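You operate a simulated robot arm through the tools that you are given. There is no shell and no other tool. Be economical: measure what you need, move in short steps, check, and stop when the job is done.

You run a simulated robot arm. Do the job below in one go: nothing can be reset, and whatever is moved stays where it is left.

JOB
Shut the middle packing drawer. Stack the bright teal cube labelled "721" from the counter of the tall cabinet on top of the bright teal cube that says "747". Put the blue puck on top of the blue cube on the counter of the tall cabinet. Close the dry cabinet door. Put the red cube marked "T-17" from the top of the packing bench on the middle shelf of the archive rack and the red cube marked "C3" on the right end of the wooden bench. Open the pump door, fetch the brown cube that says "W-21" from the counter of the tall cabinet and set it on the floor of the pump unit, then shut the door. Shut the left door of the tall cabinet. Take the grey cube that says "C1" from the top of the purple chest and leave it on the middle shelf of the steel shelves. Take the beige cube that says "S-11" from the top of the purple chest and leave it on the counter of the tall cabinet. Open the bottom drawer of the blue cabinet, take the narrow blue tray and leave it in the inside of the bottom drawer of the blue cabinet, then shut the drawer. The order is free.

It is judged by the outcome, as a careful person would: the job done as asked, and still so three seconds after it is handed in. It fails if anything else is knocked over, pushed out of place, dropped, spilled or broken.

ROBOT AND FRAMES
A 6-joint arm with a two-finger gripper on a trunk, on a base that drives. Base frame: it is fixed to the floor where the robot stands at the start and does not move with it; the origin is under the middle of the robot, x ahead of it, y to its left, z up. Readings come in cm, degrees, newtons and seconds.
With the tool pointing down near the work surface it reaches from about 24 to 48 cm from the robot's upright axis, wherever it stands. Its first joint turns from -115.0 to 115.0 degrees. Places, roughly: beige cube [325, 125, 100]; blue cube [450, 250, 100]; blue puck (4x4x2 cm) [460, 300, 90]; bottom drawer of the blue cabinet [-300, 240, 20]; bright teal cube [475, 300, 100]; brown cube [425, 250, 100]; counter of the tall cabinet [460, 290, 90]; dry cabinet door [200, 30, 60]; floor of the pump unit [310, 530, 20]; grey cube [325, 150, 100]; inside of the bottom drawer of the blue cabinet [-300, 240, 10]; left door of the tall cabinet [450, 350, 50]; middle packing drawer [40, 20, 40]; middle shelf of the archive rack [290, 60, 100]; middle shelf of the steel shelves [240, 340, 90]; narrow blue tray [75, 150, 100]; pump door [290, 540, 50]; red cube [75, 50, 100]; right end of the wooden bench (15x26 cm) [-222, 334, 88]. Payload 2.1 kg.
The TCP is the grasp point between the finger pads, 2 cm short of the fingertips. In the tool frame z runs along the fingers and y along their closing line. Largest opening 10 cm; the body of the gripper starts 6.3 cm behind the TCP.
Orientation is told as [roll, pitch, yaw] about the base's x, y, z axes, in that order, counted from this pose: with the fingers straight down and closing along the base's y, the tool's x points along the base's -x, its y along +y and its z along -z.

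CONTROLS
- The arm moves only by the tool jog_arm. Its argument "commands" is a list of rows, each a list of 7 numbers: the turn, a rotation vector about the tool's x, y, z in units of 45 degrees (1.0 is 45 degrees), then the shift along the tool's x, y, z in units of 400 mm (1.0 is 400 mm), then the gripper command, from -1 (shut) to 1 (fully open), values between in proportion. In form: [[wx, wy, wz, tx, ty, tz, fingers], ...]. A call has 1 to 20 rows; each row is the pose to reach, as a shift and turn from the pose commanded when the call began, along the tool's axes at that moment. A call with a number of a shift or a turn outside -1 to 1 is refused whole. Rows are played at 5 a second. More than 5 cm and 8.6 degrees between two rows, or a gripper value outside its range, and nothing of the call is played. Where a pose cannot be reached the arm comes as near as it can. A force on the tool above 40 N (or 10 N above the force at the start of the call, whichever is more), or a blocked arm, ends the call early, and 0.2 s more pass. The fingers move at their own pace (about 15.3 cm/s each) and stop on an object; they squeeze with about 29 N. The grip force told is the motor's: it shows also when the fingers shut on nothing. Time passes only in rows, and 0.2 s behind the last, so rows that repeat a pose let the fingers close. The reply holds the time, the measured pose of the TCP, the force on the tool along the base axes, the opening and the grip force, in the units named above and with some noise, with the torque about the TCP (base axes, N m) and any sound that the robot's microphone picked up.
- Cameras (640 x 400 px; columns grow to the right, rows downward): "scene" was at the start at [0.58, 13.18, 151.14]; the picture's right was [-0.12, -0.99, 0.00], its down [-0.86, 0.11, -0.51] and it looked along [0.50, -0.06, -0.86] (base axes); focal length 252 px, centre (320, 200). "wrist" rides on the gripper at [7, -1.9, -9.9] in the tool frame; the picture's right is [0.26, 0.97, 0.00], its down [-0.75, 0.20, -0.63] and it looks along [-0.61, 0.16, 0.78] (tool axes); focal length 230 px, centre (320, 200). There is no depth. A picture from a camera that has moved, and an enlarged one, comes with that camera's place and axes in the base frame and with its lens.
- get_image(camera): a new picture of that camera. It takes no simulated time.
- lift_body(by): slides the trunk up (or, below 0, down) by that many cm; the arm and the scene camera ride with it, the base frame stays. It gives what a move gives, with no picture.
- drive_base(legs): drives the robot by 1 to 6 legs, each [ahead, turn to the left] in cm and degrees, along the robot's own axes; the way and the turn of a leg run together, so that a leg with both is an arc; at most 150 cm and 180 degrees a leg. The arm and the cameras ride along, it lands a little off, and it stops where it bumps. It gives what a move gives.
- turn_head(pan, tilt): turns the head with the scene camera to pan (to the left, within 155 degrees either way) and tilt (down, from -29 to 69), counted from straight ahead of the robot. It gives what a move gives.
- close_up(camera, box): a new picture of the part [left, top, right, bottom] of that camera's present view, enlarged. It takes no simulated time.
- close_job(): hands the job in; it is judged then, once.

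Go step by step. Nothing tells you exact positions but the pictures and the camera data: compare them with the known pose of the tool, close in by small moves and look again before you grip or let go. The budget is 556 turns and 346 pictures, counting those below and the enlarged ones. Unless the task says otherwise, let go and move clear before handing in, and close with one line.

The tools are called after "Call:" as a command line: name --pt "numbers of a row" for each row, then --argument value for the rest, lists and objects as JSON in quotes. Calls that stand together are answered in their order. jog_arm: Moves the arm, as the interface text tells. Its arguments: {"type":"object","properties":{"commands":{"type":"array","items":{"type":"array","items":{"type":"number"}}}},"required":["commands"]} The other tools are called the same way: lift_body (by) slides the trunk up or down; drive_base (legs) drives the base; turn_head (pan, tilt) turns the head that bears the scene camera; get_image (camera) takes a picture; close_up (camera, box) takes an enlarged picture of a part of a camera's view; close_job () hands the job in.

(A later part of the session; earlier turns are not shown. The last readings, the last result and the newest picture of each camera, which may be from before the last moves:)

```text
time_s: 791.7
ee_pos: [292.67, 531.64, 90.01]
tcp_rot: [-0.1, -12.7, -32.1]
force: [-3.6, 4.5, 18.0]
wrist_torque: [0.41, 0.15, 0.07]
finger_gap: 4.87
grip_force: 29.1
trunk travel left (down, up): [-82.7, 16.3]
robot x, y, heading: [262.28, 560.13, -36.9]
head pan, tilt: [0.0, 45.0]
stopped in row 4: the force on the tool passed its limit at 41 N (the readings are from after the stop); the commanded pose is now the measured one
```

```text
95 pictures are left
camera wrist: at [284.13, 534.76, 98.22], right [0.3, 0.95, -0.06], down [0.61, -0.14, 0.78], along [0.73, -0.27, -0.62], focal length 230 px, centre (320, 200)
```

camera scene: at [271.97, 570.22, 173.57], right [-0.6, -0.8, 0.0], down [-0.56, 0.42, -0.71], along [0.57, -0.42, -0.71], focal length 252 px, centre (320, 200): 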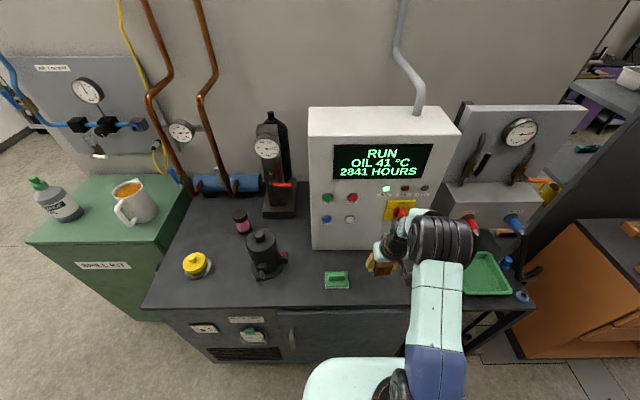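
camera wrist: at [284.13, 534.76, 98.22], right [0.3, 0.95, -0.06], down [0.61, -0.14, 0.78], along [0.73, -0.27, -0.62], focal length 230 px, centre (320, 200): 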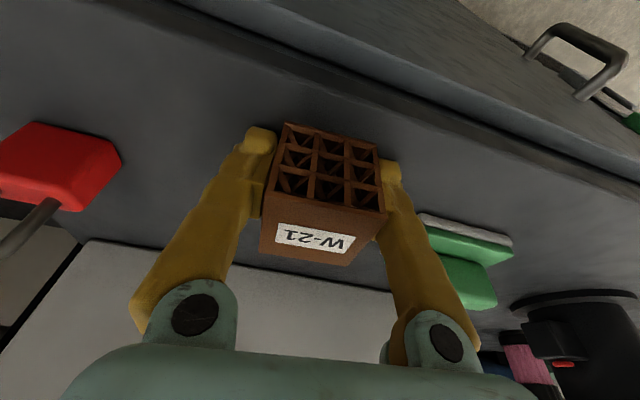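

Call:
jog_arm --pt "0 0 0 0 0 -0.004 -0.02" --pt "0 0 0 0 0 -0.004 0.15" --pt "0 0 0 0 0 -0.004 0.24" --pt "0 0 0 0 0 -0.004 0.24"

Call:
lift_body --by 12

Call:
drive_base --legs '[[-28, 0]]'

Call:
get_image --camera "scene"

```text
time_s: 792.7
ee_pos: [292.79, 531.46, 90.18]
tcp_rot: [0.0, -12.4, -32.1]
force: [-3.6, -1.3, 6.1]
wrist_torque: [0.16, 0.01, 0.07]
finger_gap: 5.97
grip_force: 0.0
trunk travel left (down, up): [-82.7, 16.3]
robot x, y, heading: [261.93, 560.05, -36.9]
head pan, tilt: [0.0, 45.0]
```

```text
time_s: 794.2
ee_pos: [292.79, 531.39, 102.14]
tcp_rot: [-0.1, -12.5, -32.1]
force: [0.5, 0.6, 0.3]
wrist_torque: [0.03, 0.01, 0.0]
finger_gap: 6.21
grip_force: 0.2
trunk travel left (down, up): [-94.7, 4.3]
robot x, y, heading: [262.03, 560.35, -36.8]
head pan, tilt: [0.0, 45.0]
```

```text
time_s: 796.2
ee_pos: [270.33, 548.13, 102.06]
tcp_rot: [-0.1, -12.4, -32.2]
force: [0.1, 0.6, 0.0]
wrist_torque: [-0.01, 0.04, 0.02]
finger_gap: 6.17
grip_force: 0.0
trunk travel left (down, up): [-94.7, 4.3]
robot x, y, heading: [239.8, 577.2, -36.9]
head pan, tilt: [0.0, 45.0]
```

```text
94 pictures are left
camera scene: at [249.97, 586.75, 174.05], right [-0.6, -0.8, 0.0], down [-0.57, 0.43, -0.71], along [0.56, -0.43, -0.71], focal length 252 px, centre (320, 200)
```

scene: 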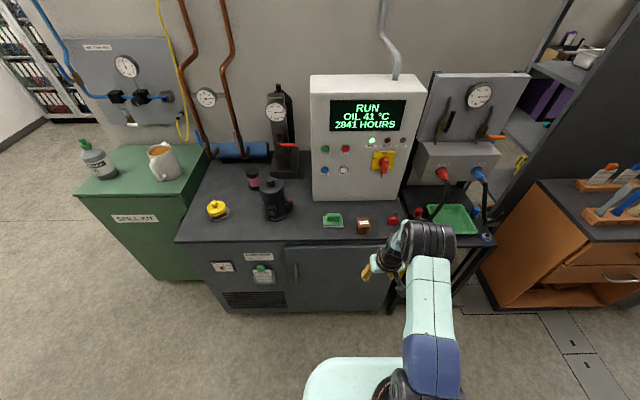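

Call:
close_up --camera "scene" --box '[200, 235, 400, 335]'

```text
3.20 times, centred on (300, 285) of scene
camera zoom: at [249.97, 586.75, 174.05], right [-0.6, -0.8, 0.0], down [-0.57, 0.43, -0.71], along [0.56, -0.43, -0.71], focal length 807 px, centre (384, -72)
```

zoom: 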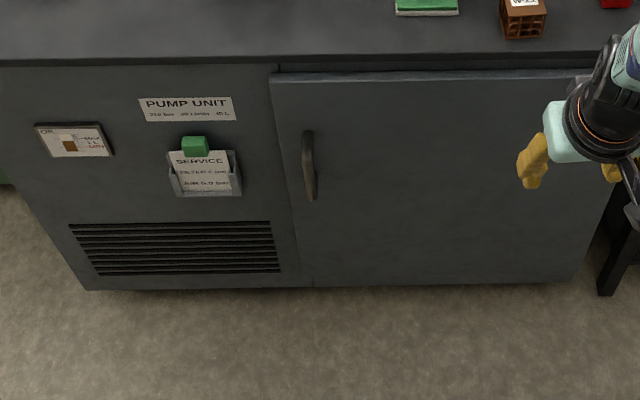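

W-21 is parked on top. The handle is a vertical bar at about (302.8, 559.5), z 55–75. I'll tilt the tool 45° and line up with it.

Call:
jog_arm --pt "0 -0.15 0 -0.02 -0.015 0 0.2" --pt "0 -0.3 0 -0.04 -0.03 0 0.2" --pt "0 -0.45 0 -0.07 -0.045 0 0.2" --pt "0 -0.6 0 -0.1 -0.06 0 0.2" --pt "0 -0.72 0 -0.13 -0.07 0 0.2" --pt "0 -0.72 0 -0.13 -0.07 0 0.2"

Call:
drive_base --legs '[[0, 90], [32, 0], [0, -90]]'

Call:
lift_body --by -36

Call:
get_image --camera "wrist"

Call:
get_image --camera "scene"

```text
time_s: 797.6
ee_pos: [273.34, 542.85, 103.38]
tcp_rot: [0.4, -44.8, -32.5]
force: [-0.8, 0.0, 0.0]
wrist_torque: [-0.01, -0.02, -0.02]
finger_gap: 5.99
grip_force: 0.1
out of reach, approached as far as the arm can: row 1, 2, 3, 5, 6
trunk travel left (down, up): [-94.7, 4.3]
robot x, y, heading: [239.75, 577.37, -36.9]
head pan, tilt: [0.0, 45.0]
```

```text
time_s: 807.4
ee_pos: [292.29, 568.25, 103.36]
tcp_rot: [0.6, -44.8, -32.7]
force: [0.1, -0.3, 0.0]
wrist_torque: [0.01, 0.01, 0.01]
finger_gap: 6.03
grip_force: 0.0
trunk travel left (down, up): [-94.7, 4.3]
robot x, y, heading: [258.82, 602.18, -37.1]
head pan, tilt: [0.0, 45.0]
```

```text
time_s: 810.9
ee_pos: [292.3, 568.35, 67.31]
tcp_rot: [0.5, -44.7, -32.6]
force: [0.4, 0.3, -0.1]
wrist_torque: [0.0, 0.0, 0.0]
finger_gap: 6.01
grip_force: 0.1
trunk travel left (down, up): [-58.7, 40.3]
robot x, y, heading: [258.76, 602.45, -37.4]
head pan, tilt: [0.0, 45.0]
```

```text
92 pictures are left
camera wrist: at [281.24, 572.9, 69.49], right [0.36, 0.92, -0.18], down [0.18, 0.12, 0.98], along [0.91, -0.39, -0.12], focal length 230 px, centre (320, 200)
```

wrist: 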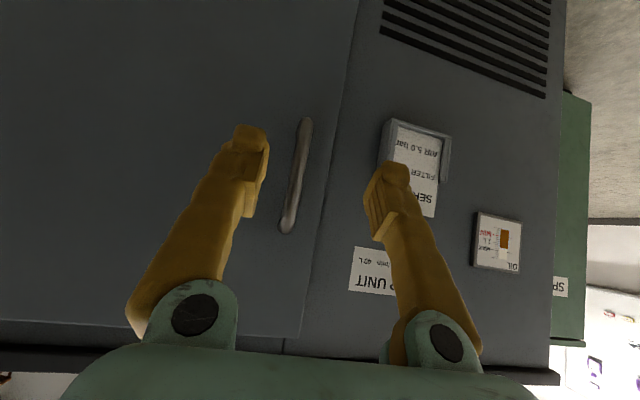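

```text
91 pictures are left
camera scene: at [268.91, 612.52, 138.06], right [-0.6, -0.8, 0.0], down [-0.56, 0.43, -0.71], along [0.56, -0.43, -0.71], focal length 252 px, centre (320, 200)
```

scene: 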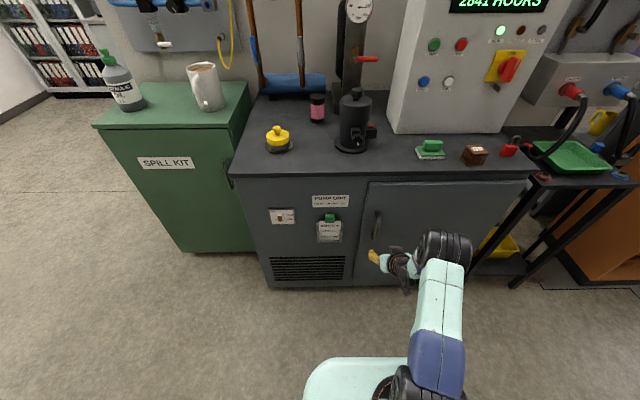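

Call:
drive_base --legs '[[9, 0]]'

Call:
get_image --camera "wrist"

```text
time_s: 812.0
ee_pos: [299.51, 562.91, 67.37]
tcp_rot: [0.5, -44.6, -32.6]
force: [0.6, 0.6, 0.1]
wrist_torque: [-0.03, 0.01, 0.0]
finger_gap: 6.02
grip_force: 0.2
trunk travel left (down, up): [-58.7, 40.3]
robot x, y, heading: [265.87, 597.34, -37.3]
head pan, tilt: [0.0, 45.0]
```

```text
90 pictures are left
camera wrist: at [288.42, 567.51, 69.46], right [0.36, 0.92, -0.18], down [0.18, 0.12, 0.98], along [0.91, -0.39, -0.12], focal length 230 px, centre (320, 200)
```

wrist: 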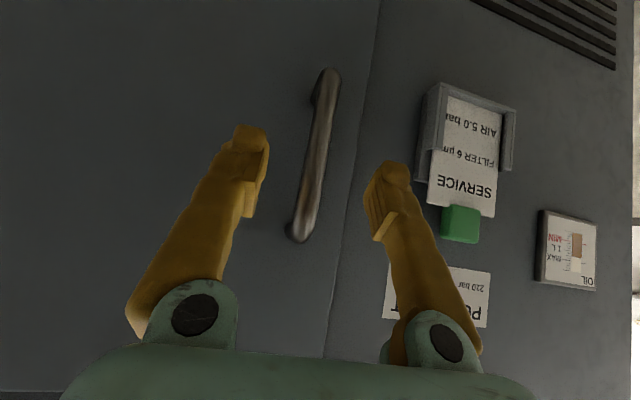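

Call:
drive_base --legs '[[4.4, 0]]'

Call:
jog_arm --pt "0 0 0 0 0 0 -1" --pt "0 0 0 0 0 0 -1" --pt "0 0 0 0 0 0 -1" --pt "0 0 0 0 0 0 -1"

Call:
get_image --camera "wrist"

```text
time_s: 812.9
ee_pos: [302.88, 560.23, 67.33]
tcp_rot: [0.6, -44.7, -32.6]
force: [-0.5, -0.3, -0.2]
wrist_torque: [0.03, 0.04, 0.0]
finger_gap: 6.02
grip_force: 0.1
trunk travel left (down, up): [-58.7, 40.3]
robot x, y, heading: [269.36, 594.57, -37.1]
head pan, tilt: [0.0, 45.0]
```

```text
time_s: 813.9
ee_pos: [303.11, 560.4, 67.35]
tcp_rot: [0.1, -44.6, -32.4]
force: [10.3, 16.2, -7.6]
wrist_torque: [0.15, -0.18, -0.1]
finger_gap: 0.69
grip_force: 35.6
trunk travel left (down, up): [-58.7, 40.3]
robot x, y, heading: [269.58, 594.5, -37.0]
head pan, tilt: [0.0, 45.0]
```

```text
89 pictures are left
camera wrist: at [292.05, 565.08, 69.45], right [0.36, 0.92, -0.18], down [0.18, 0.12, 0.98], along [0.91, -0.38, -0.13], focal length 230 px, centre (320, 200)
```

wrist: 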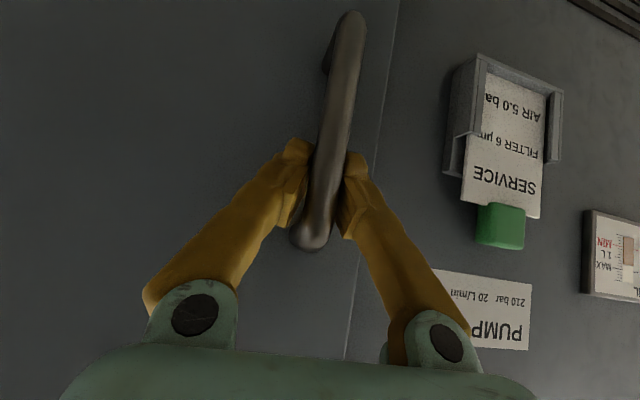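

The handle is gripped. Pulling gently.

Call:
drive_base --legs '[[-7, 0]]'

Call:
get_image --camera "scene"

```text
time_s: 815.0
ee_pos: [297.12, 563.26, 67.49]
tcp_rot: [0.6, -44.8, -34.3]
force: [-7.1, -16.6, -5.5]
wrist_torque: [0.15, 0.17, 0.16]
finger_gap: 0.6
grip_force: 32.6
trunk travel left (down, up): [-58.7, 40.3]
robot x, y, heading: [264.19, 598.39, -38.1]
head pan, tilt: [0.0, 45.0]
stopped in leg 1: the force on the tool passed its limit at 42 N (the readings are from after the stop); the commanded pose is now the measured one
```

```text
88 pictures are left
camera scene: at [274.37, 607.95, 138.08], right [-0.62, -0.79, 0.0], down [-0.56, 0.44, -0.71], along [0.56, -0.43, -0.71], focal length 252 px, centre (320, 200)
```

scene: 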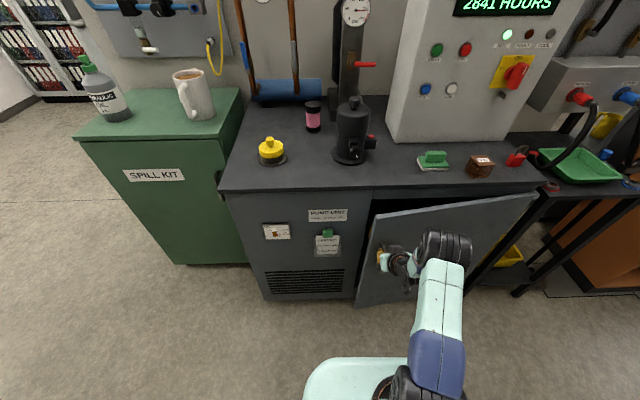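

Call:
drive_base --legs '[[-7, -2]]'

Call:
drive_base --legs '[[-7, -3.5]]'

Call:
get_image --camera "scene"

```text
time_s: 816.0
ee_pos: [292.64, 564.56, 67.62]
tcp_rot: [0.6, -45.1, -36.2]
force: [-4.6, -14.8, -24.3]
wrist_torque: [-0.34, 0.5, 0.25]
finger_gap: 0.61
grip_force: 31.9
trunk travel left (down, up): [-58.7, 40.3]
robot x, y, heading: [260.85, 601.44, -39.9]
head pan, tilt: [0.0, 45.0]
stopped in leg 1: the force on the tool passed its limit at 50 N (the readings are from after the stop); the commanded pose is now the measured one
```

```text
time_s: 817.0
ee_pos: [286.93, 566.18, 68.22]
tcp_rot: [0.8, -45.2, -39.4]
force: [-3.6, -17.4, -21.2]
wrist_torque: [-0.64, 1.15, 0.55]
finger_gap: 0.99
grip_force: 37.0
trunk travel left (down, up): [-58.7, 40.3]
robot x, y, heading: [256.58, 604.97, -42.7]
head pan, tilt: [0.0, 45.0]
stopped in leg 1: the force on the tool passed its limit at 49 N (the readings are from after the stop); the commanded pose is now the measured one
```

```text
87 pictures are left
camera scene: at [269.84, 611.14, 138.26], right [-0.68, -0.73, 0.0], down [-0.53, 0.49, -0.69], along [0.51, -0.47, -0.72], focal length 252 px, centre (320, 200)
```

scene: 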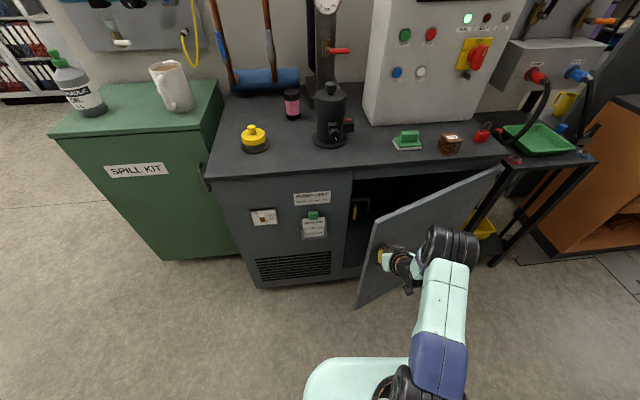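

The door is ajar by about 25°. I'll let go and then push it wider from its inner side, reaching over its top edge with the fingers pointing down.

Call:
jog_arm --pt "0 0 0 0 0 0 0.1" --pt "0 0 0 0 0 0 0.2" --pt "0 0 0 0.03 0 -0.05 0.2" --pt "0 0 0 0.06 0 -0.1 0.2"

Call:
drive_base --legs '[[-10, 0]]'

Call:
lift_body --by 35

Call:
jog_arm --pt "0 0.16 0 -0.02 0 0.01 -1" --pt "0 0.32 0 -0.04 0 0.02 -1" --pt "0 0.48 0 -0.06 0 0.03 -1" --pt "0 0.64 0 -0.06 0 0.03 -1" --pt "0 0.8 0 -0.06 0 0.03 -1" --pt "0 1 0 -0.06 0 0.03 -1"

Call:
get_image --camera "scene"

```text
time_s: 818.0
ee_pos: [283.25, 567.86, 71.05]
tcp_rot: [1.0, -46.3, -39.4]
force: [0.7, -0.4, 0.5]
wrist_torque: [-0.03, 0.0, 0.02]
finger_gap: 5.99
grip_force: 0.0
out of reach, approached as far as the arm can: row 3, 4
trunk travel left (down, up): [-58.7, 40.3]
robot x, y, heading: [256.67, 604.86, -42.8]
head pan, tilt: [0.0, 45.0]
```

```text
time_s: 819.2
ee_pos: [276.07, 574.57, 71.16]
tcp_rot: [0.9, -46.4, -39.4]
force: [-0.3, 0.3, 0.4]
wrist_torque: [0.03, 0.02, -0.01]
finger_gap: 5.98
grip_force: 0.1
trunk travel left (down, up): [-58.7, 40.3]
robot x, y, heading: [248.95, 612.1, -42.6]
head pan, tilt: [0.0, 45.0]
```

```text
time_s: 822.6
ee_pos: [275.95, 574.56, 106.1]
tcp_rot: [0.9, -46.3, -39.4]
force: [1.1, -0.7, 0.2]
wrist_torque: [0.02, -0.01, 0.01]
finger_gap: 5.97
grip_force: 0.1
trunk travel left (down, up): [-93.7, 5.3]
robot x, y, heading: [249.46, 611.82, -42.6]
head pan, tilt: [0.0, 45.0]
```

```text
refused: row 6 steps farther than a row can; nothing moved
```

```text
86 pictures are left
camera scene: at [260.21, 620.57, 173.06], right [-0.68, -0.74, 0.0], down [-0.52, 0.48, -0.71], along [0.52, -0.48, -0.71], focal length 252 px, centre (320, 200)
```

scene: 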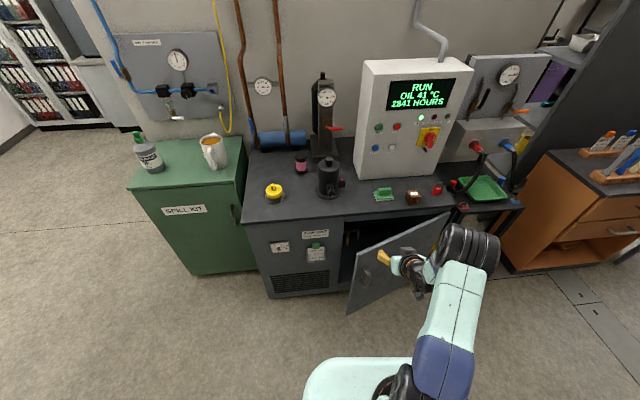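

Call:
jog_arm --pt "0 0.17 0 -0.02 0 0.01 -1" --pt "0 0.34 0 -0.04 0 0.02 -1" --pt "0 0.51 0 -0.06 0 0.03 -1" --pt "0 0.68 0 -0.06 0 0.03 -1" --pt "0 0.85 0 -0.06 0 0.03 -1" --pt "0 1 0 -0.06 0 0.03 -1"

Call:
drive_base --legs '[[18, 0]]'

Call:
get_image --camera "wrist"

```text
time_s: 824.0
ee_pos: [277.91, 572.9, 106.91]
tcp_rot: [0.7, -1.2, -38.7]
force: [-0.2, -0.1, 0.0]
wrist_torque: [-0.01, 0.0, 0.01]
finger_gap: 0.0
grip_force: 28.7
out of reach, approached as far as the arm can: row 2, 3, 4
trunk travel left (down, up): [-93.7, 5.3]
robot x, y, heading: [249.38, 611.92, -42.5]
head pan, tilt: [0.0, 45.0]
```

```text
time_s: 825.5
ee_pos: [290.93, 561.17, 107.29]
tcp_rot: [0.7, -1.5, -38.5]
force: [0.2, -0.1, 1.1]
wrist_torque: [0.01, -0.01, -0.06]
finger_gap: 0.0
grip_force: 29.5
trunk travel left (down, up): [-93.7, 5.3]
robot x, y, heading: [262.29, 599.39, -42.5]
head pan, tilt: [0.0, 45.0]
```

```text
85 pictures are left
camera wrist: at [284.13, 563.99, 116.84], right [0.4, 0.92, 0.0], down [0.69, -0.31, 0.65], along [0.6, -0.26, -0.76], focal length 230 px, centre (320, 200)
```

wrist: 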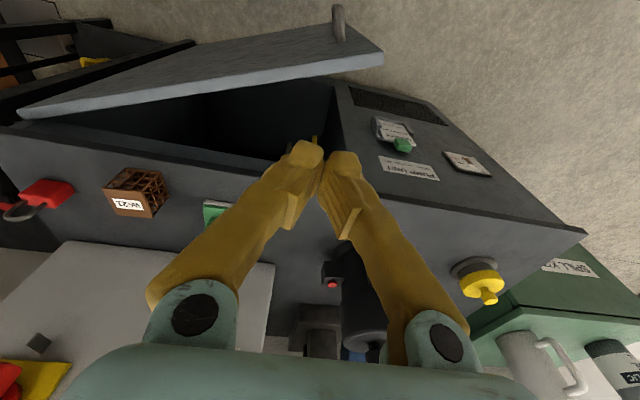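

Call:
jog_arm --pt "0 0 0 -0.06 0 0 -1" --pt "0 0 0 -0.1125 0 0 -1" --pt "0 0 0 -0.1125 0 0 -1"

Call:
lift_body --by -18

Call:
get_image --camera "wrist"

```text
time_s: 826.3
ee_pos: [292.44, 561.17, 107.17]
tcp_rot: [0.6, -1.2, -38.5]
force: [0.5, 0.1, -1.2]
wrist_torque: [0.01, -0.01, 0.01]
finger_gap: 0.0
grip_force: 28.3
out of reach, approached as far as the arm can: row 1, 2, 3
trunk travel left (down, up): [-93.7, 5.3]
robot x, y, heading: [262.24, 599.81, -42.3]
head pan, tilt: [0.0, 45.0]
```

```text
time_s: 828.3
ee_pos: [292.35, 561.19, 89.19]
tcp_rot: [0.7, -1.4, -38.5]
force: [-0.9, 0.8, 0.8]
wrist_torque: [0.0, -0.01, 0.02]
finger_gap: 0.0
grip_force: 29.2
trunk travel left (down, up): [-75.7, 23.3]
robot x, y, heading: [262.37, 599.57, -42.4]
head pan, tilt: [0.0, 45.0]
```

```text
84 pictures are left
camera wrist: at [285.52, 564.03, 98.88], right [0.4, 0.92, 0.01], down [0.7, -0.31, 0.65], along [0.6, -0.26, -0.76], focal length 230 px, centre (320, 200)
```

wrist: 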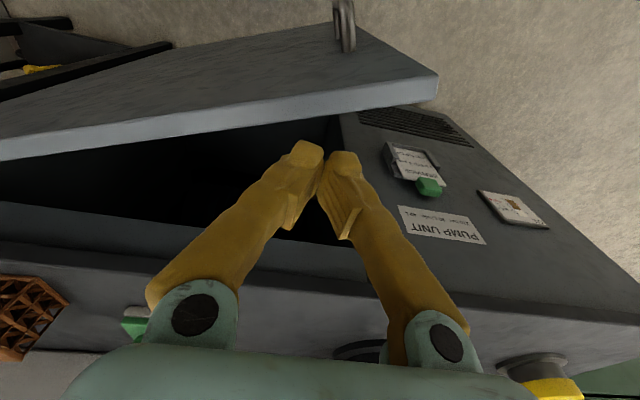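

Call:
drive_base --legs '[[3.5, 0]]'

Call:
lift_body --by -5.5

Call:
get_image --camera "wrist"

```text
time_s: 829.1
ee_pos: [294.55, 559.19, 89.6]
tcp_rot: [0.8, -1.9, -38.5]
force: [-0.9, 0.9, 0.7]
wrist_torque: [-0.09, -0.04, 0.0]
finger_gap: 0.0
grip_force: 29.0
trunk travel left (down, up): [-75.7, 23.3]
robot x, y, heading: [264.88, 597.53, -42.4]
head pan, tilt: [0.0, 45.0]
```

```text
time_s: 830.1
ee_pos: [294.92, 558.86, 83.74]
tcp_rot: [0.7, -1.4, -38.5]
force: [0.4, -0.5, 0.2]
wrist_torque: [-0.01, 0.01, -0.02]
finger_gap: 0.0
grip_force: 28.4
trunk travel left (down, up): [-70.2, 28.8]
robot x, y, heading: [265.04, 597.16, -42.2]
head pan, tilt: [0.0, 45.0]
```

```text
83 pictures are left
camera wrist: at [288.06, 561.7, 93.43], right [0.4, 0.92, 0.01], down [0.69, -0.31, 0.65], along [0.6, -0.26, -0.76], focal length 230 px, centre (320, 200)
```

wrist: 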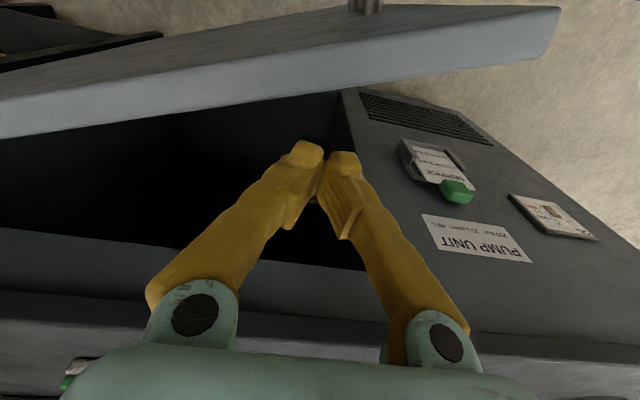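

Call:
drive_base --legs '[[-16, -8]]'

Call:
drive_base --legs '[[-12, -10]]'

Call:
get_image --camera "scene"

Call:
get_image --camera "wrist"

```text
time_s: 831.5
ee_pos: [278.24, 566.69, 83.79]
tcp_rot: [0.8, -1.4, -46.5]
force: [0.0, 0.1, 0.7]
wrist_torque: [0.0, -0.03, 0.0]
finger_gap: 0.0
grip_force: 28.8
trunk travel left (down, up): [-70.2, 28.8]
robot x, y, heading: [253.8, 609.24, -50.2]
head pan, tilt: [0.0, 45.0]
```

```text
time_s: 832.8
ee_pos: [263.82, 572.9, 83.76]
tcp_rot: [0.7, -1.6, -56.4]
force: [-0.5, 0.0, 0.3]
wrist_torque: [-0.02, -0.02, 0.01]
finger_gap: 0.01
grip_force: 29.3
trunk travel left (down, up): [-70.2, 28.8]
robot x, y, heading: [247.2, 618.93, -60.5]
head pan, tilt: [0.0, 45.0]
```

```text
82 pictures are left
camera scene: at [260.15, 623.8, 149.56], right [-0.87, -0.5, 0.0], down [-0.35, 0.61, -0.71], along [0.35, -0.61, -0.71], focal length 252 px, centre (320, 200)
```

scene: 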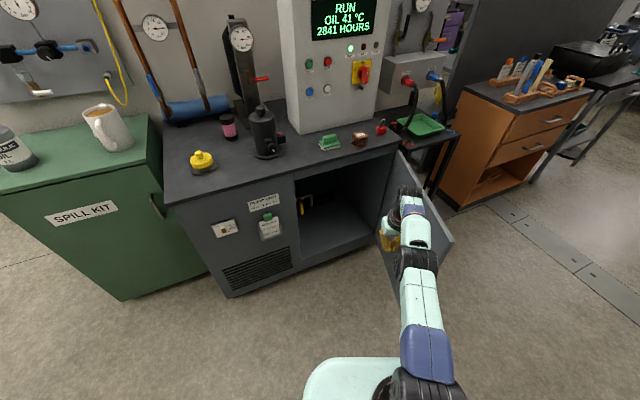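

```text
81 pictures are left
camera wrist: at [258.2, 577.67, 93.43], right [0.66, 0.75, 0.0], down [0.57, -0.5, 0.65], along [0.49, -0.43, -0.76], focal length 230 px, centre (320, 200)
```

wrist: 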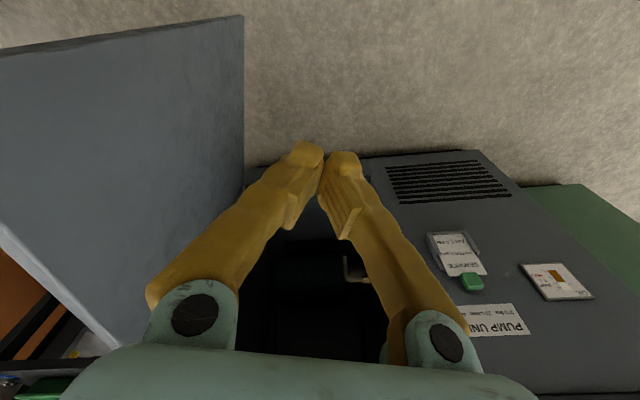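

The door stands wide open. Now I'll raise the arm, tilt to 45°, and return to W-21 on top of the unit.

Call:
lift_body --by 22

Call:
jog_arm --pt "-0.015 -0.16 0 0 0 0 0.5" --pt "-0.015 -0.32 0 0 0 0 0.5" --pt "-0.015 -0.48 0 0 0 0 0.5" --pt "-0.015 -0.64 0 0 0 0 0.5" --pt "-0.015 -0.8 0 0 0 0 0.5" --pt "-0.015 -0.96 0 0 0 0 0.5"

Call:
drive_base --legs '[[36, 0]]'

Call:
get_image --camera "scene"

Call:
get_image --camera "wrist"

```text
time_s: 835.1
ee_pos: [263.85, 572.87, 105.79]
tcp_rot: [0.6, -1.6, -56.4]
force: [0.1, 0.6, 0.0]
wrist_torque: [-0.01, 0.0, 0.03]
finger_gap: 0.02
grip_force: 29.0
trunk travel left (down, up): [-92.2, 6.8]
robot x, y, heading: [246.99, 619.1, -60.1]
head pan, tilt: [0.0, 45.0]
```

```text
time_s: 836.5
ee_pos: [265.78, 561.23, 106.59]
tcp_rot: [1.7, -38.3, -57.3]
force: [-1.0, 0.3, -0.1]
wrist_torque: [0.01, -0.01, -0.01]
finger_gap: 7.5
grip_force: 0.0
out of reach, approached as far as the arm can: row 1, 2, 3, 4, 5, 6
trunk travel left (down, up): [-92.2, 6.8]
robot x, y, heading: [246.97, 618.65, -60.5]
head pan, tilt: [0.0, 45.0]
```

```text
time_s: 838.8
ee_pos: [283.73, 529.95, 106.59]
tcp_rot: [1.6, -38.4, -57.0]
force: [0.3, 0.9, 1.2]
wrist_torque: [0.01, 0.0, -0.01]
finger_gap: 7.5
grip_force: 0.1
trunk travel left (down, up): [-92.2, 6.8]
robot x, y, heading: [265.34, 587.35, -60.2]
head pan, tilt: [0.0, 45.0]
```

```text
80 pictures are left
camera scene: at [278.05, 592.6, 171.56], right [-0.87, -0.5, 0.0], down [-0.35, 0.61, -0.71], along [0.35, -0.61, -0.71], focal length 252 px, centre (320, 200)
```

scene: 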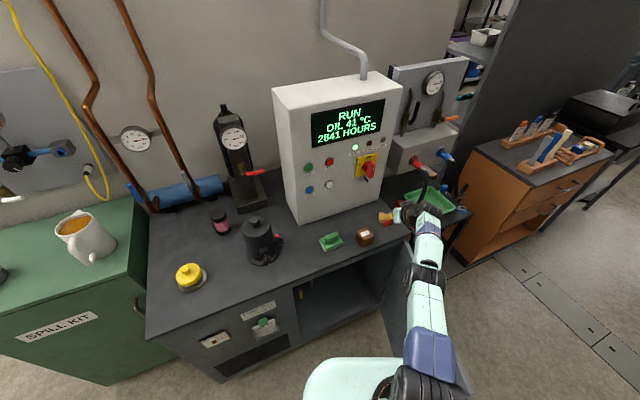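

```text
79 pictures are left
camera wrist: at [275.75, 538.45, 109.92], right [0.69, 0.71, -0.14], down [0.26, -0.06, 0.96], along [0.68, -0.7, -0.23], focal length 230 px, centre (320, 200)
```

wrist: 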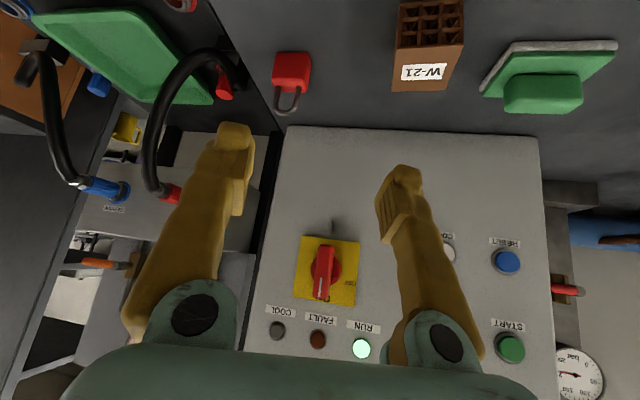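

Call:
jog_arm --pt "0 0 0 0.08 0 -0.062 0.5" --pt "0 0 0 0.16 0.02 -0.124 0.5" --pt "0 0 0 0.235 0.05 -0.186 0.5" --pt "0 0 0 0.235 0.1 -0.186 0.5"

Call:
drive_base --legs '[[13, 0]]'

Call:
get_image --camera "wrist"

```text
time_s: 839.8
ee_pos: [280.57, 542.15, 106.61]
tcp_rot: [1.5, -38.2, -56.8]
force: [0.4, 0.5, 0.1]
wrist_torque: [-0.01, -0.01, -0.01]
finger_gap: 7.51
grip_force: 0.0
out of reach, approached as far as the arm can: row 1
trunk travel left (down, up): [-92.2, 6.8]
robot x, y, heading: [265.25, 587.44, -60.3]
head pan, tilt: [0.0, 45.0]
```

```text
time_s: 841.1
ee_pos: [286.39, 531.73, 107.05]
tcp_rot: [1.7, -38.7, -56.9]
force: [0.0, 0.3, -0.3]
wrist_torque: [-0.04, -0.03, -0.04]
finger_gap: 7.49
grip_force: 0.1
trunk travel left (down, up): [-92.2, 6.8]
robot x, y, heading: [270.98, 576.14, -60.2]
head pan, tilt: [0.0, 45.0]
```

```text
78 pictures are left
camera wrist: at [278.39, 540.04, 110.29], right [0.69, 0.71, -0.14], down [0.25, -0.06, 0.97], along [0.68, -0.7, -0.22], focal length 230 px, centre (320, 200)
```

wrist: 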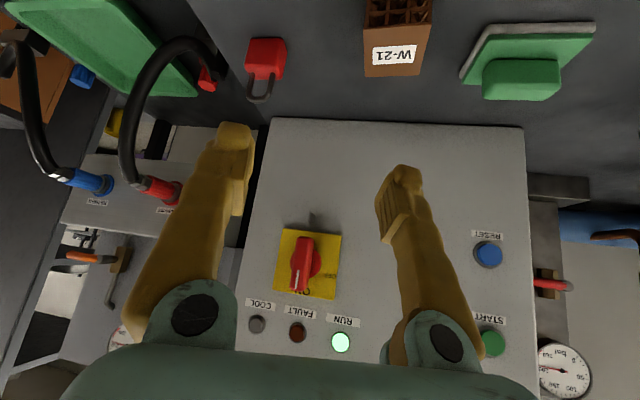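

Call:
drive_base --legs '[[0, 24]]'

Call:
jog_arm --pt "0 0 0 0.01 -0.1 0 0.5" --pt "0 0 0 0.02 -0.2 -0.01 0.5" --pt "0 0 0 0.03 -0.3 -0.02 0.5" --pt "0 0 0 0.04 -0.34 -0.03 0.5" --pt "0 0 0 0.04 -0.34 -0.03 0.5"

Call:
get_image --camera "wrist"

```text
time_s: 842.8
ee_pos: [304.01, 541.14, 106.65]
tcp_rot: [1.7, -38.3, -32.8]
force: [-0.9, 0.4, -1.0]
wrist_torque: [-0.02, -0.01, 0.02]
finger_gap: 7.48
grip_force: 0.0
trunk travel left (down, up): [-92.2, 6.8]
robot x, y, heading: [271.44, 576.0, -36.1]
head pan, tilt: [0.0, 45.0]
```

```text
time_s: 844.0
ee_pos: [295.06, 530.71, 106.3]
tcp_rot: [1.7, -38.3, -33.0]
force: [0.4, 0.3, 0.6]
wrist_torque: [0.01, 0.03, 0.01]
finger_gap: 7.52
grip_force: 0.1
trunk travel left (down, up): [-92.2, 6.8]
robot x, y, heading: [271.09, 576.39, -36.2]
head pan, tilt: [0.0, 45.0]
```

```text
77 pictures are left
camera wrist: at [284.18, 535.0, 109.66], right [0.34, 0.93, -0.14], down [0.26, 0.05, 0.96], along [0.9, -0.36, -0.23], focal length 230 px, centre (320, 200)
```

wrist: 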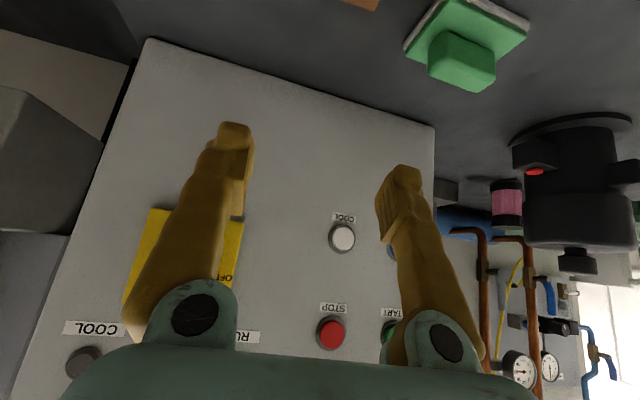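

Call:
jog_arm --pt "0 0 0 0.035 0.0 -0.028 0.5" --pt "0 0 0 0.035 0.0 -0.028 0.5"

Call:
lift_body --by -9

Call:
get_image --camera "wrist"

```text
time_s: 844.5
ee_pos: [293.61, 531.63, 106.28]
tcp_rot: [1.7, -38.2, -32.8]
force: [-0.4, -0.4, 0.3]
wrist_torque: [0.04, 0.01, 0.0]
finger_gap: 7.51
grip_force: 0.1
trunk travel left (down, up): [-92.2, 6.8]
robot x, y, heading: [271.41, 576.11, -36.1]
head pan, tilt: [0.0, 45.0]
```

```text
time_s: 845.8
ee_pos: [293.55, 531.54, 97.27]
tcp_rot: [1.7, -38.3, -32.7]
force: [0.1, 0.2, -1.0]
wrist_torque: [0.0, 0.0, 0.02]
finger_gap: 7.49
grip_force: 0.1
trunk travel left (down, up): [-83.2, 15.8]
robot x, y, heading: [271.42, 576.13, -36.0]
head pan, tilt: [0.0, 45.0]
```

```text
76 pictures are left
camera wrist: at [282.67, 535.92, 100.66], right [0.34, 0.93, -0.14], down [0.26, 0.05, 0.96], along [0.9, -0.36, -0.23], focal length 230 px, centre (320, 200)
```

wrist: 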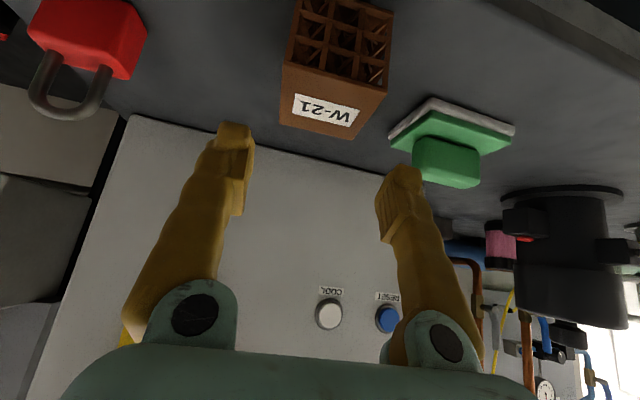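

Call:
jog_arm --pt "0 0 0 -0.014 0.003 0.011 0.4" --pt "0 0 0 -0.014 0.003 0.011 0.4"

Call:
lift_body --by -7.2

Call:
get_image --camera "wrist"

```text
time_s: 846.4
ee_pos: [294.26, 531.33, 97.31]
tcp_rot: [1.7, -38.5, -32.8]
force: [-0.3, 0.9, -0.5]
wrist_torque: [-0.01, 0.02, 0.03]
finger_gap: 7.0
grip_force: 0.1
trunk travel left (down, up): [-83.2, 15.8]
robot x, y, heading: [271.35, 576.05, -36.1]
head pan, tilt: [0.0, 45.0]
```

```text
time_s: 847.5
ee_pos: [294.15, 531.37, 90.26]
tcp_rot: [1.6, -38.5, -32.9]
force: [1.6, -0.7, 7.2]
wrist_torque: [-0.27, 0.16, -0.04]
finger_gap: 7.07
grip_force: 0.3
trunk travel left (down, up): [-76.0, 23.0]
robot x, y, heading: [271.56, 576.47, -35.9]
head pan, tilt: [0.0, 45.0]
```

```text
75 pictures are left
camera wrist: at [283.35, 535.68, 93.57], right [0.34, 0.93, -0.14], down [0.26, 0.05, 0.96], along [0.9, -0.36, -0.23], focal length 230 px, centre (320, 200)
```

wrist: 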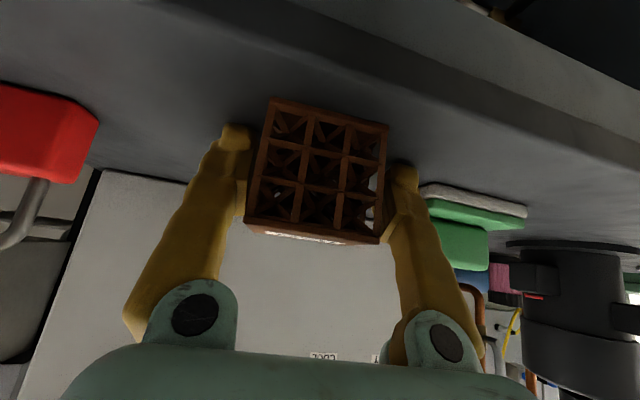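

Call:
jog_arm --pt "0 0 0 -0.003 0 -0.005 0.3" --pt "0 0 0 -0.003 0 -0.005 -1" --pt "0 0 0 -0.003 0 -0.005 -1" --pt "0 0 0 -0.003 0 -0.005 -1" --pt "0 0 0 -0.003 0 -0.005 -1"

Call:
lift_body --by 12

Call:
get_image --camera "wrist"

```text
time_s: 848.7
ee_pos: [294.16, 531.31, 90.25]
tcp_rot: [1.7, -38.3, -32.9]
force: [0.2, 0.4, 0.1]
wrist_torque: [0.03, -0.03, -0.01]
finger_gap: 4.86
grip_force: 29.0
trunk travel left (down, up): [-76.0, 23.0]
robot x, y, heading: [271.54, 576.38, -36.0]
head pan, tilt: [0.0, 45.0]
```

```text
time_s: 850.2
ee_pos: [294.24, 531.34, 102.32]
tcp_rot: [1.7, -38.2, -32.8]
force: [-0.6, -0.5, -1.8]
wrist_torque: [0.01, -0.01, -0.01]
finger_gap: 4.84
grip_force: 29.3
trunk travel left (down, up): [-88.0, 11.0]
robot x, y, heading: [271.44, 575.72, -35.9]
head pan, tilt: [0.0, 45.0]
```

```text
74 pictures are left
camera wrist: at [283.31, 535.63, 105.69], right [0.34, 0.93, -0.14], down [0.26, 0.05, 0.96], along [0.9, -0.36, -0.23], focal length 230 px, centre (320, 200)
```

wrist: 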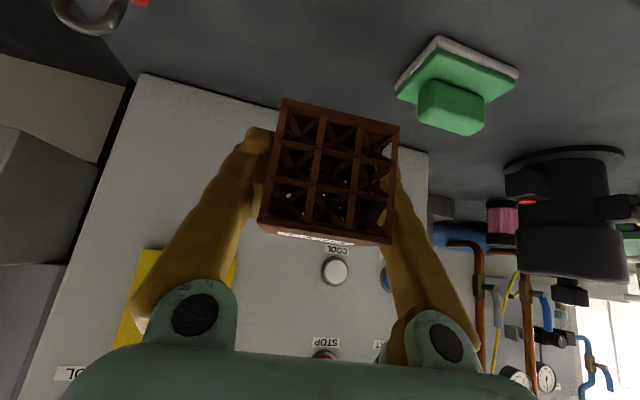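

Call:
drive_base --legs '[[-32, 0]]'

Call:
jog_arm --pt "0 0 0 0 0.08 0 -1" --pt "0 0 0 0 0.16 0 -1" --pt "0 0 0 0 0.16 0 -1"

Call:
lift_body --by -40

Call:
lift_body --by -28

Call:
get_image --camera "scene"

Call:
get_image --camera "wrist"

```text
time_s: 852.4
ee_pos: [268.31, 550.21, 102.26]
tcp_rot: [1.7, -38.3, -32.6]
force: [-0.4, -0.4, 0.7]
wrist_torque: [0.03, 0.0, -0.01]
finger_gap: 4.86
grip_force: 29.3
trunk travel left (down, up): [-88.0, 11.0]
robot x, y, heading: [245.45, 595.02, -35.8]
head pan, tilt: [0.0, 45.0]
```

```text
time_s: 853.1
ee_pos: [271.51, 555.78, 102.43]
tcp_rot: [1.7, -38.4, -32.7]
force: [-0.6, -0.1, -0.5]
wrist_torque: [0.01, 0.01, 0.0]
finger_gap: 4.89
grip_force: 28.9
trunk travel left (down, up): [-88.0, 11.0]
robot x, y, heading: [245.53, 595.23, -35.7]
head pan, tilt: [0.0, 45.0]
```

```text
time_s: 857.0
ee_pos: [271.52, 555.54, 62.54]
tcp_rot: [1.6, -38.3, -32.5]
force: [0.2, 0.6, 0.0]
wrist_torque: [0.01, 0.03, -0.01]
finger_gap: 4.85
grip_force: 29.2
trunk travel left (down, up): [-48.0, 51.0]
robot x, y, heading: [245.11, 594.82, -35.7]
head pan, tilt: [0.0, 45.0]
```

```text
time_s: 859.8
ee_pos: [271.51, 555.65, 34.53]
tcp_rot: [1.7, -38.3, -32.7]
force: [-0.5, -0.3, -1.0]
wrist_torque: [-0.02, 0.0, 0.04]
finger_gap: 4.9
grip_force: 29.1
trunk travel left (down, up): [-20.0, 79.0]
robot x, y, heading: [245.33, 594.83, -35.9]
head pan, tilt: [0.0, 45.0]
```

```text
73 pictures are left
camera scene: at [255.19, 605.06, 99.36], right [-0.58, -0.81, 0.0], down [-0.57, 0.41, -0.71], along [0.57, -0.41, -0.71], focal length 252 px, centre (320, 200)
```

scene: 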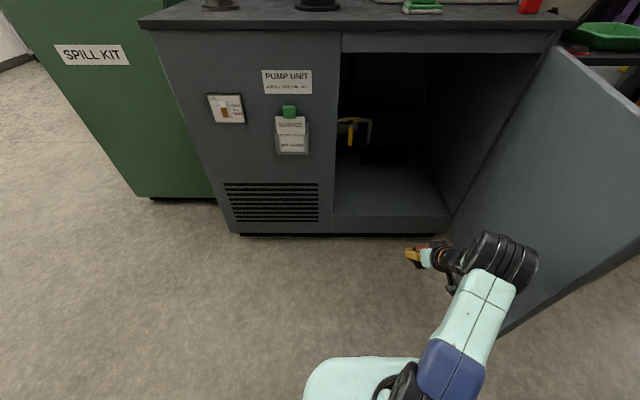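

```text
72 pictures are left
camera wrist: at [260.68, 559.97, 37.83], right [0.34, 0.93, -0.14], down [0.26, 0.05, 0.96], along [0.91, -0.36, -0.23], focal length 230 px, centre (320, 200)
```

wrist: 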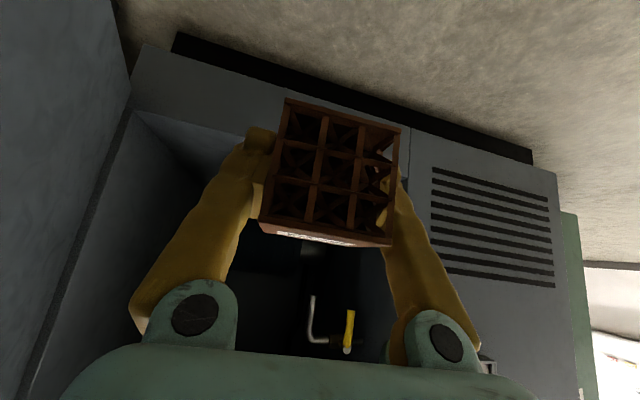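

The interior is clear; its floor is about z = 21. Driving in with the cube.

Call:
drive_base --legs '[[25, 0]]'

Call:
get_image --camera "scene"

Call:
drive_base --legs '[[11.5, 0]]'

Call:
get_image --camera "wrist"

```text
time_s: 861.6
ee_pos: [291.86, 540.97, 34.51]
tcp_rot: [1.7, -38.3, -32.6]
force: [-0.2, 0.1, -0.9]
wrist_torque: [-0.01, 0.0, 0.03]
finger_gap: 4.85
grip_force: 28.6
trunk travel left (down, up): [-20.0, 79.0]
robot x, y, heading: [265.82, 580.27, -35.7]
head pan, tilt: [0.0, 45.0]
```

```text
71 pictures are left
camera scene: at [275.46, 590.47, 99.36], right [-0.58, -0.81, 0.0], down [-0.57, 0.41, -0.71], along [0.57, -0.41, -0.71], focal length 252 px, centre (320, 200)
```

scene: 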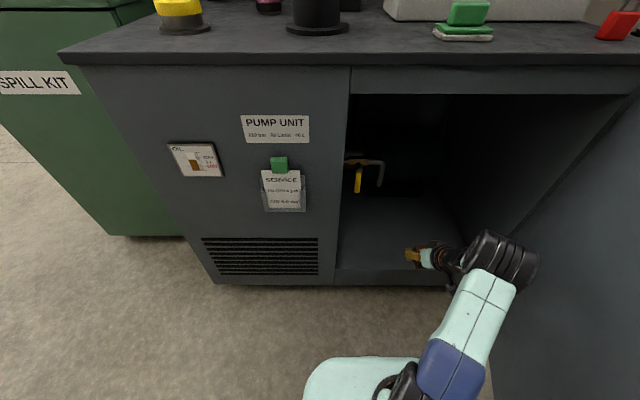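

```text
time_s: 862.9
ee_pos: [301.16, 534.32, 34.36]
tcp_rot: [1.7, -38.3, -32.7]
force: [0.2, 0.2, 0.0]
wrist_torque: [0.02, 0.01, 0.03]
finger_gap: 4.84
grip_force: 29.1
trunk travel left (down, up): [-20.0, 79.0]
robot x, y, heading: [274.82, 573.64, -35.7]
head pan, tilt: [0.0, 45.0]
```

```text
70 pictures are left
camera wrist: at [290.32, 538.61, 37.83], right [0.34, 0.93, -0.14], down [0.26, 0.05, 0.96], along [0.9, -0.36, -0.23], focal length 230 px, centre (320, 200)
```

wrist: 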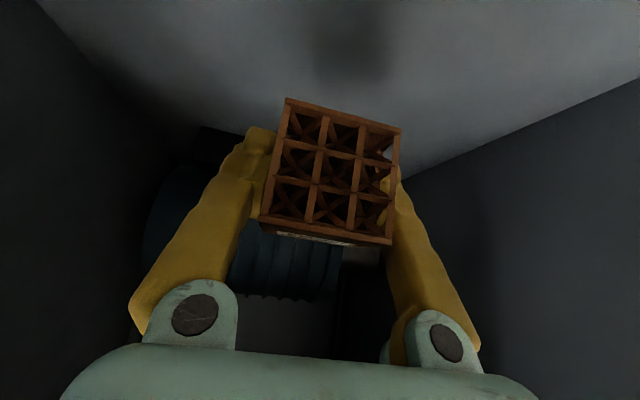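

Call:
lift_body --by -7.5

Call:
jog_arm --pt "0 0 0 0.009 0 0.012 -1" --pt "0 0 0 0.018 0 0.023 -1" --pt "0 0 0 0.026 0 0.034 -1" --pt "0 0 0 0.034 0 0.043 -1" --pt "0 0 0 0.041 0 0.052 -1" --pt "0 0 0 0.048 0 0.061 -1" --pt "0 0 0 0.055 0 0.07 -1" --pt "0 0 0 0.062 0 0.079 -1"

Call:
get_image --camera "wrist"

```text
time_s: 864.0
ee_pos: [301.25, 534.24, 26.84]
tcp_rot: [1.8, -38.3, -32.6]
force: [-0.9, -0.5, -0.3]
wrist_torque: [-0.01, -0.02, 0.02]
finger_gap: 4.87
grip_force: 28.5
trunk travel left (down, up): [-12.5, 86.5]
robot x, y, heading: [275.24, 573.86, -35.4]
head pan, tilt: [0.0, 45.0]
```

```text
time_s: 865.8
ee_pos: [301.26, 534.32, 23.07]
tcp_rot: [1.7, -38.5, -32.7]
force: [-0.3, 0.3, -0.7]
wrist_torque: [0.03, 0.01, 0.01]
finger_gap: 4.87
grip_force: 29.0
trunk travel left (down, up): [-12.5, 86.5]
robot x, y, heading: [274.89, 573.72, -36.1]
head pan, tilt: [0.0, 45.0]
```

```text
69 pictures are left
camera wrist: at [290.38, 538.7, 26.33], right [0.34, 0.93, -0.14], down [0.26, 0.05, 0.96], along [0.9, -0.36, -0.23], focal length 230 px, centre (320, 200)
```

wrist: 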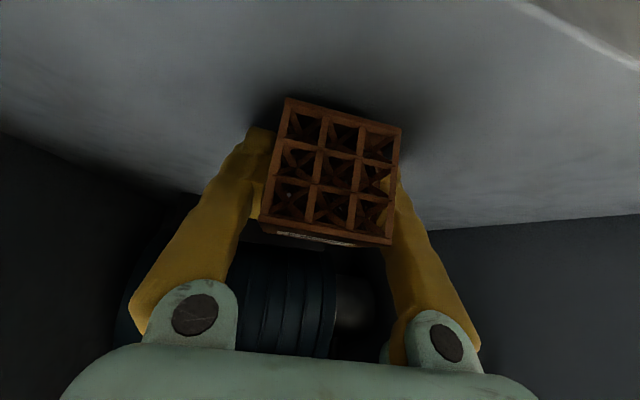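

Nearly there; continuing down in small steps.

Call:
jog_arm --pt "0 0 0 0.006 0 0.008 -1" --pt "0 0 0 0.012 0 0.015 -1" --pt "0 0 0 0.018 0 0.022 -1" --pt "0 0 0 0.024 0 0.03 -1" --pt "0 0 0 0.03 0 0.038 -1" --pt "0 0 0 0.036 0 0.045 -1"

```text
time_s: 866.8
ee_pos: [301.36, 534.29, 22.31]
tcp_rot: [1.2, -39.3, -32.4]
force: [-2.5, 3.8, 28.5]
wrist_torque: [0.0, 0.75, 0.04]
finger_gap: 4.86
grip_force: 28.4
trunk travel left (down, up): [-12.5, 86.5]
robot x, y, heading: [274.82, 573.58, -35.8]
head pan, tilt: [0.0, 45.0]
stopped in row 4: the force on the tool passed its limit at 45 N (the readings are from after the stop); the commanded pose is now the measured one
```

Call:
jog_arm --pt "0 0 0 -0.002 0 -0.003 -0.02" --pt "0 0 0 -0.002 0 -0.003 0.2" --pt "0 0 0 -0.002 0 -0.003 0.5" --pt "0 0 0 -0.002 0 -0.003 0.5"

Call:
lift_body --by 1

Call:
get_image --camera "wrist"

```text
time_s: 867.8
ee_pos: [301.42, 534.35, 22.15]
tcp_rot: [1.4, -39.2, -32.5]
force: [15.5, 16.6, 29.1]
wrist_torque: [-0.61, 0.15, 0.28]
finger_gap: 5.91
grip_force: 0.1
trunk travel left (down, up): [-12.5, 86.5]
robot x, y, heading: [274.71, 573.53, -35.7]
head pan, tilt: [0.0, 45.0]
```

```text
time_s: 868.3
ee_pos: [301.32, 534.45, 22.84]
tcp_rot: [1.6, -38.5, -32.6]
force: [0.7, -0.1, -0.3]
wrist_torque: [0.03, 0.01, -0.02]
finger_gap: 7.48
grip_force: 0.0
trunk travel left (down, up): [-13.5, 85.5]
robot x, y, heading: [274.98, 573.84, -35.8]
head pan, tilt: [0.0, 45.0]
```

```text
68 pictures are left
camera wrist: at [290.39, 538.68, 26.11], right [0.34, 0.93, -0.14], down [0.26, 0.05, 0.96], along [0.91, -0.36, -0.22], focal length 230 px, centre (320, 200)
```

wrist: 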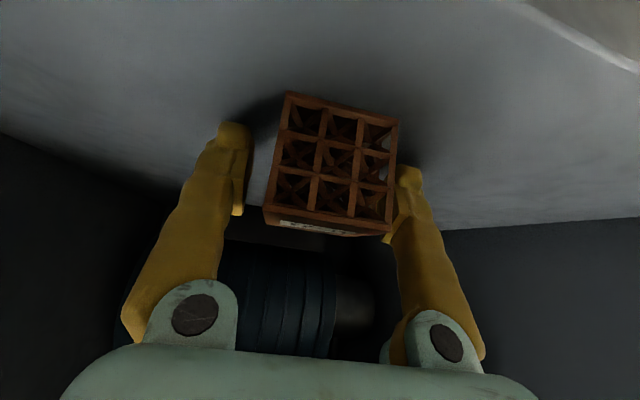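

Call:
drive_base --legs '[[-34, 0]]'

Call:
get_image --camera "scene"

```text
time_s: 870.5
ee_pos: [273.78, 554.08, 22.94]
tcp_rot: [1.5, -38.7, -32.6]
force: [-0.2, -0.4, 1.2]
wrist_torque: [0.0, 0.03, 0.02]
finger_gap: 7.51
grip_force: 0.1
trunk travel left (down, up): [-13.5, 85.5]
robot x, y, heading: [247.45, 593.47, -35.8]
head pan, tilt: [0.0, 45.0]
```

```text
67 pictures are left
camera scene: at [257.38, 603.53, 92.86], right [-0.59, -0.81, 0.0], down [-0.57, 0.41, -0.71], along [0.57, -0.41, -0.71], focal length 252 px, centre (320, 200)
```

scene: 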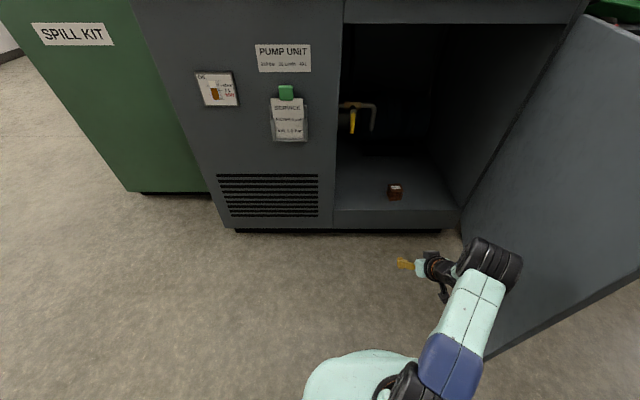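

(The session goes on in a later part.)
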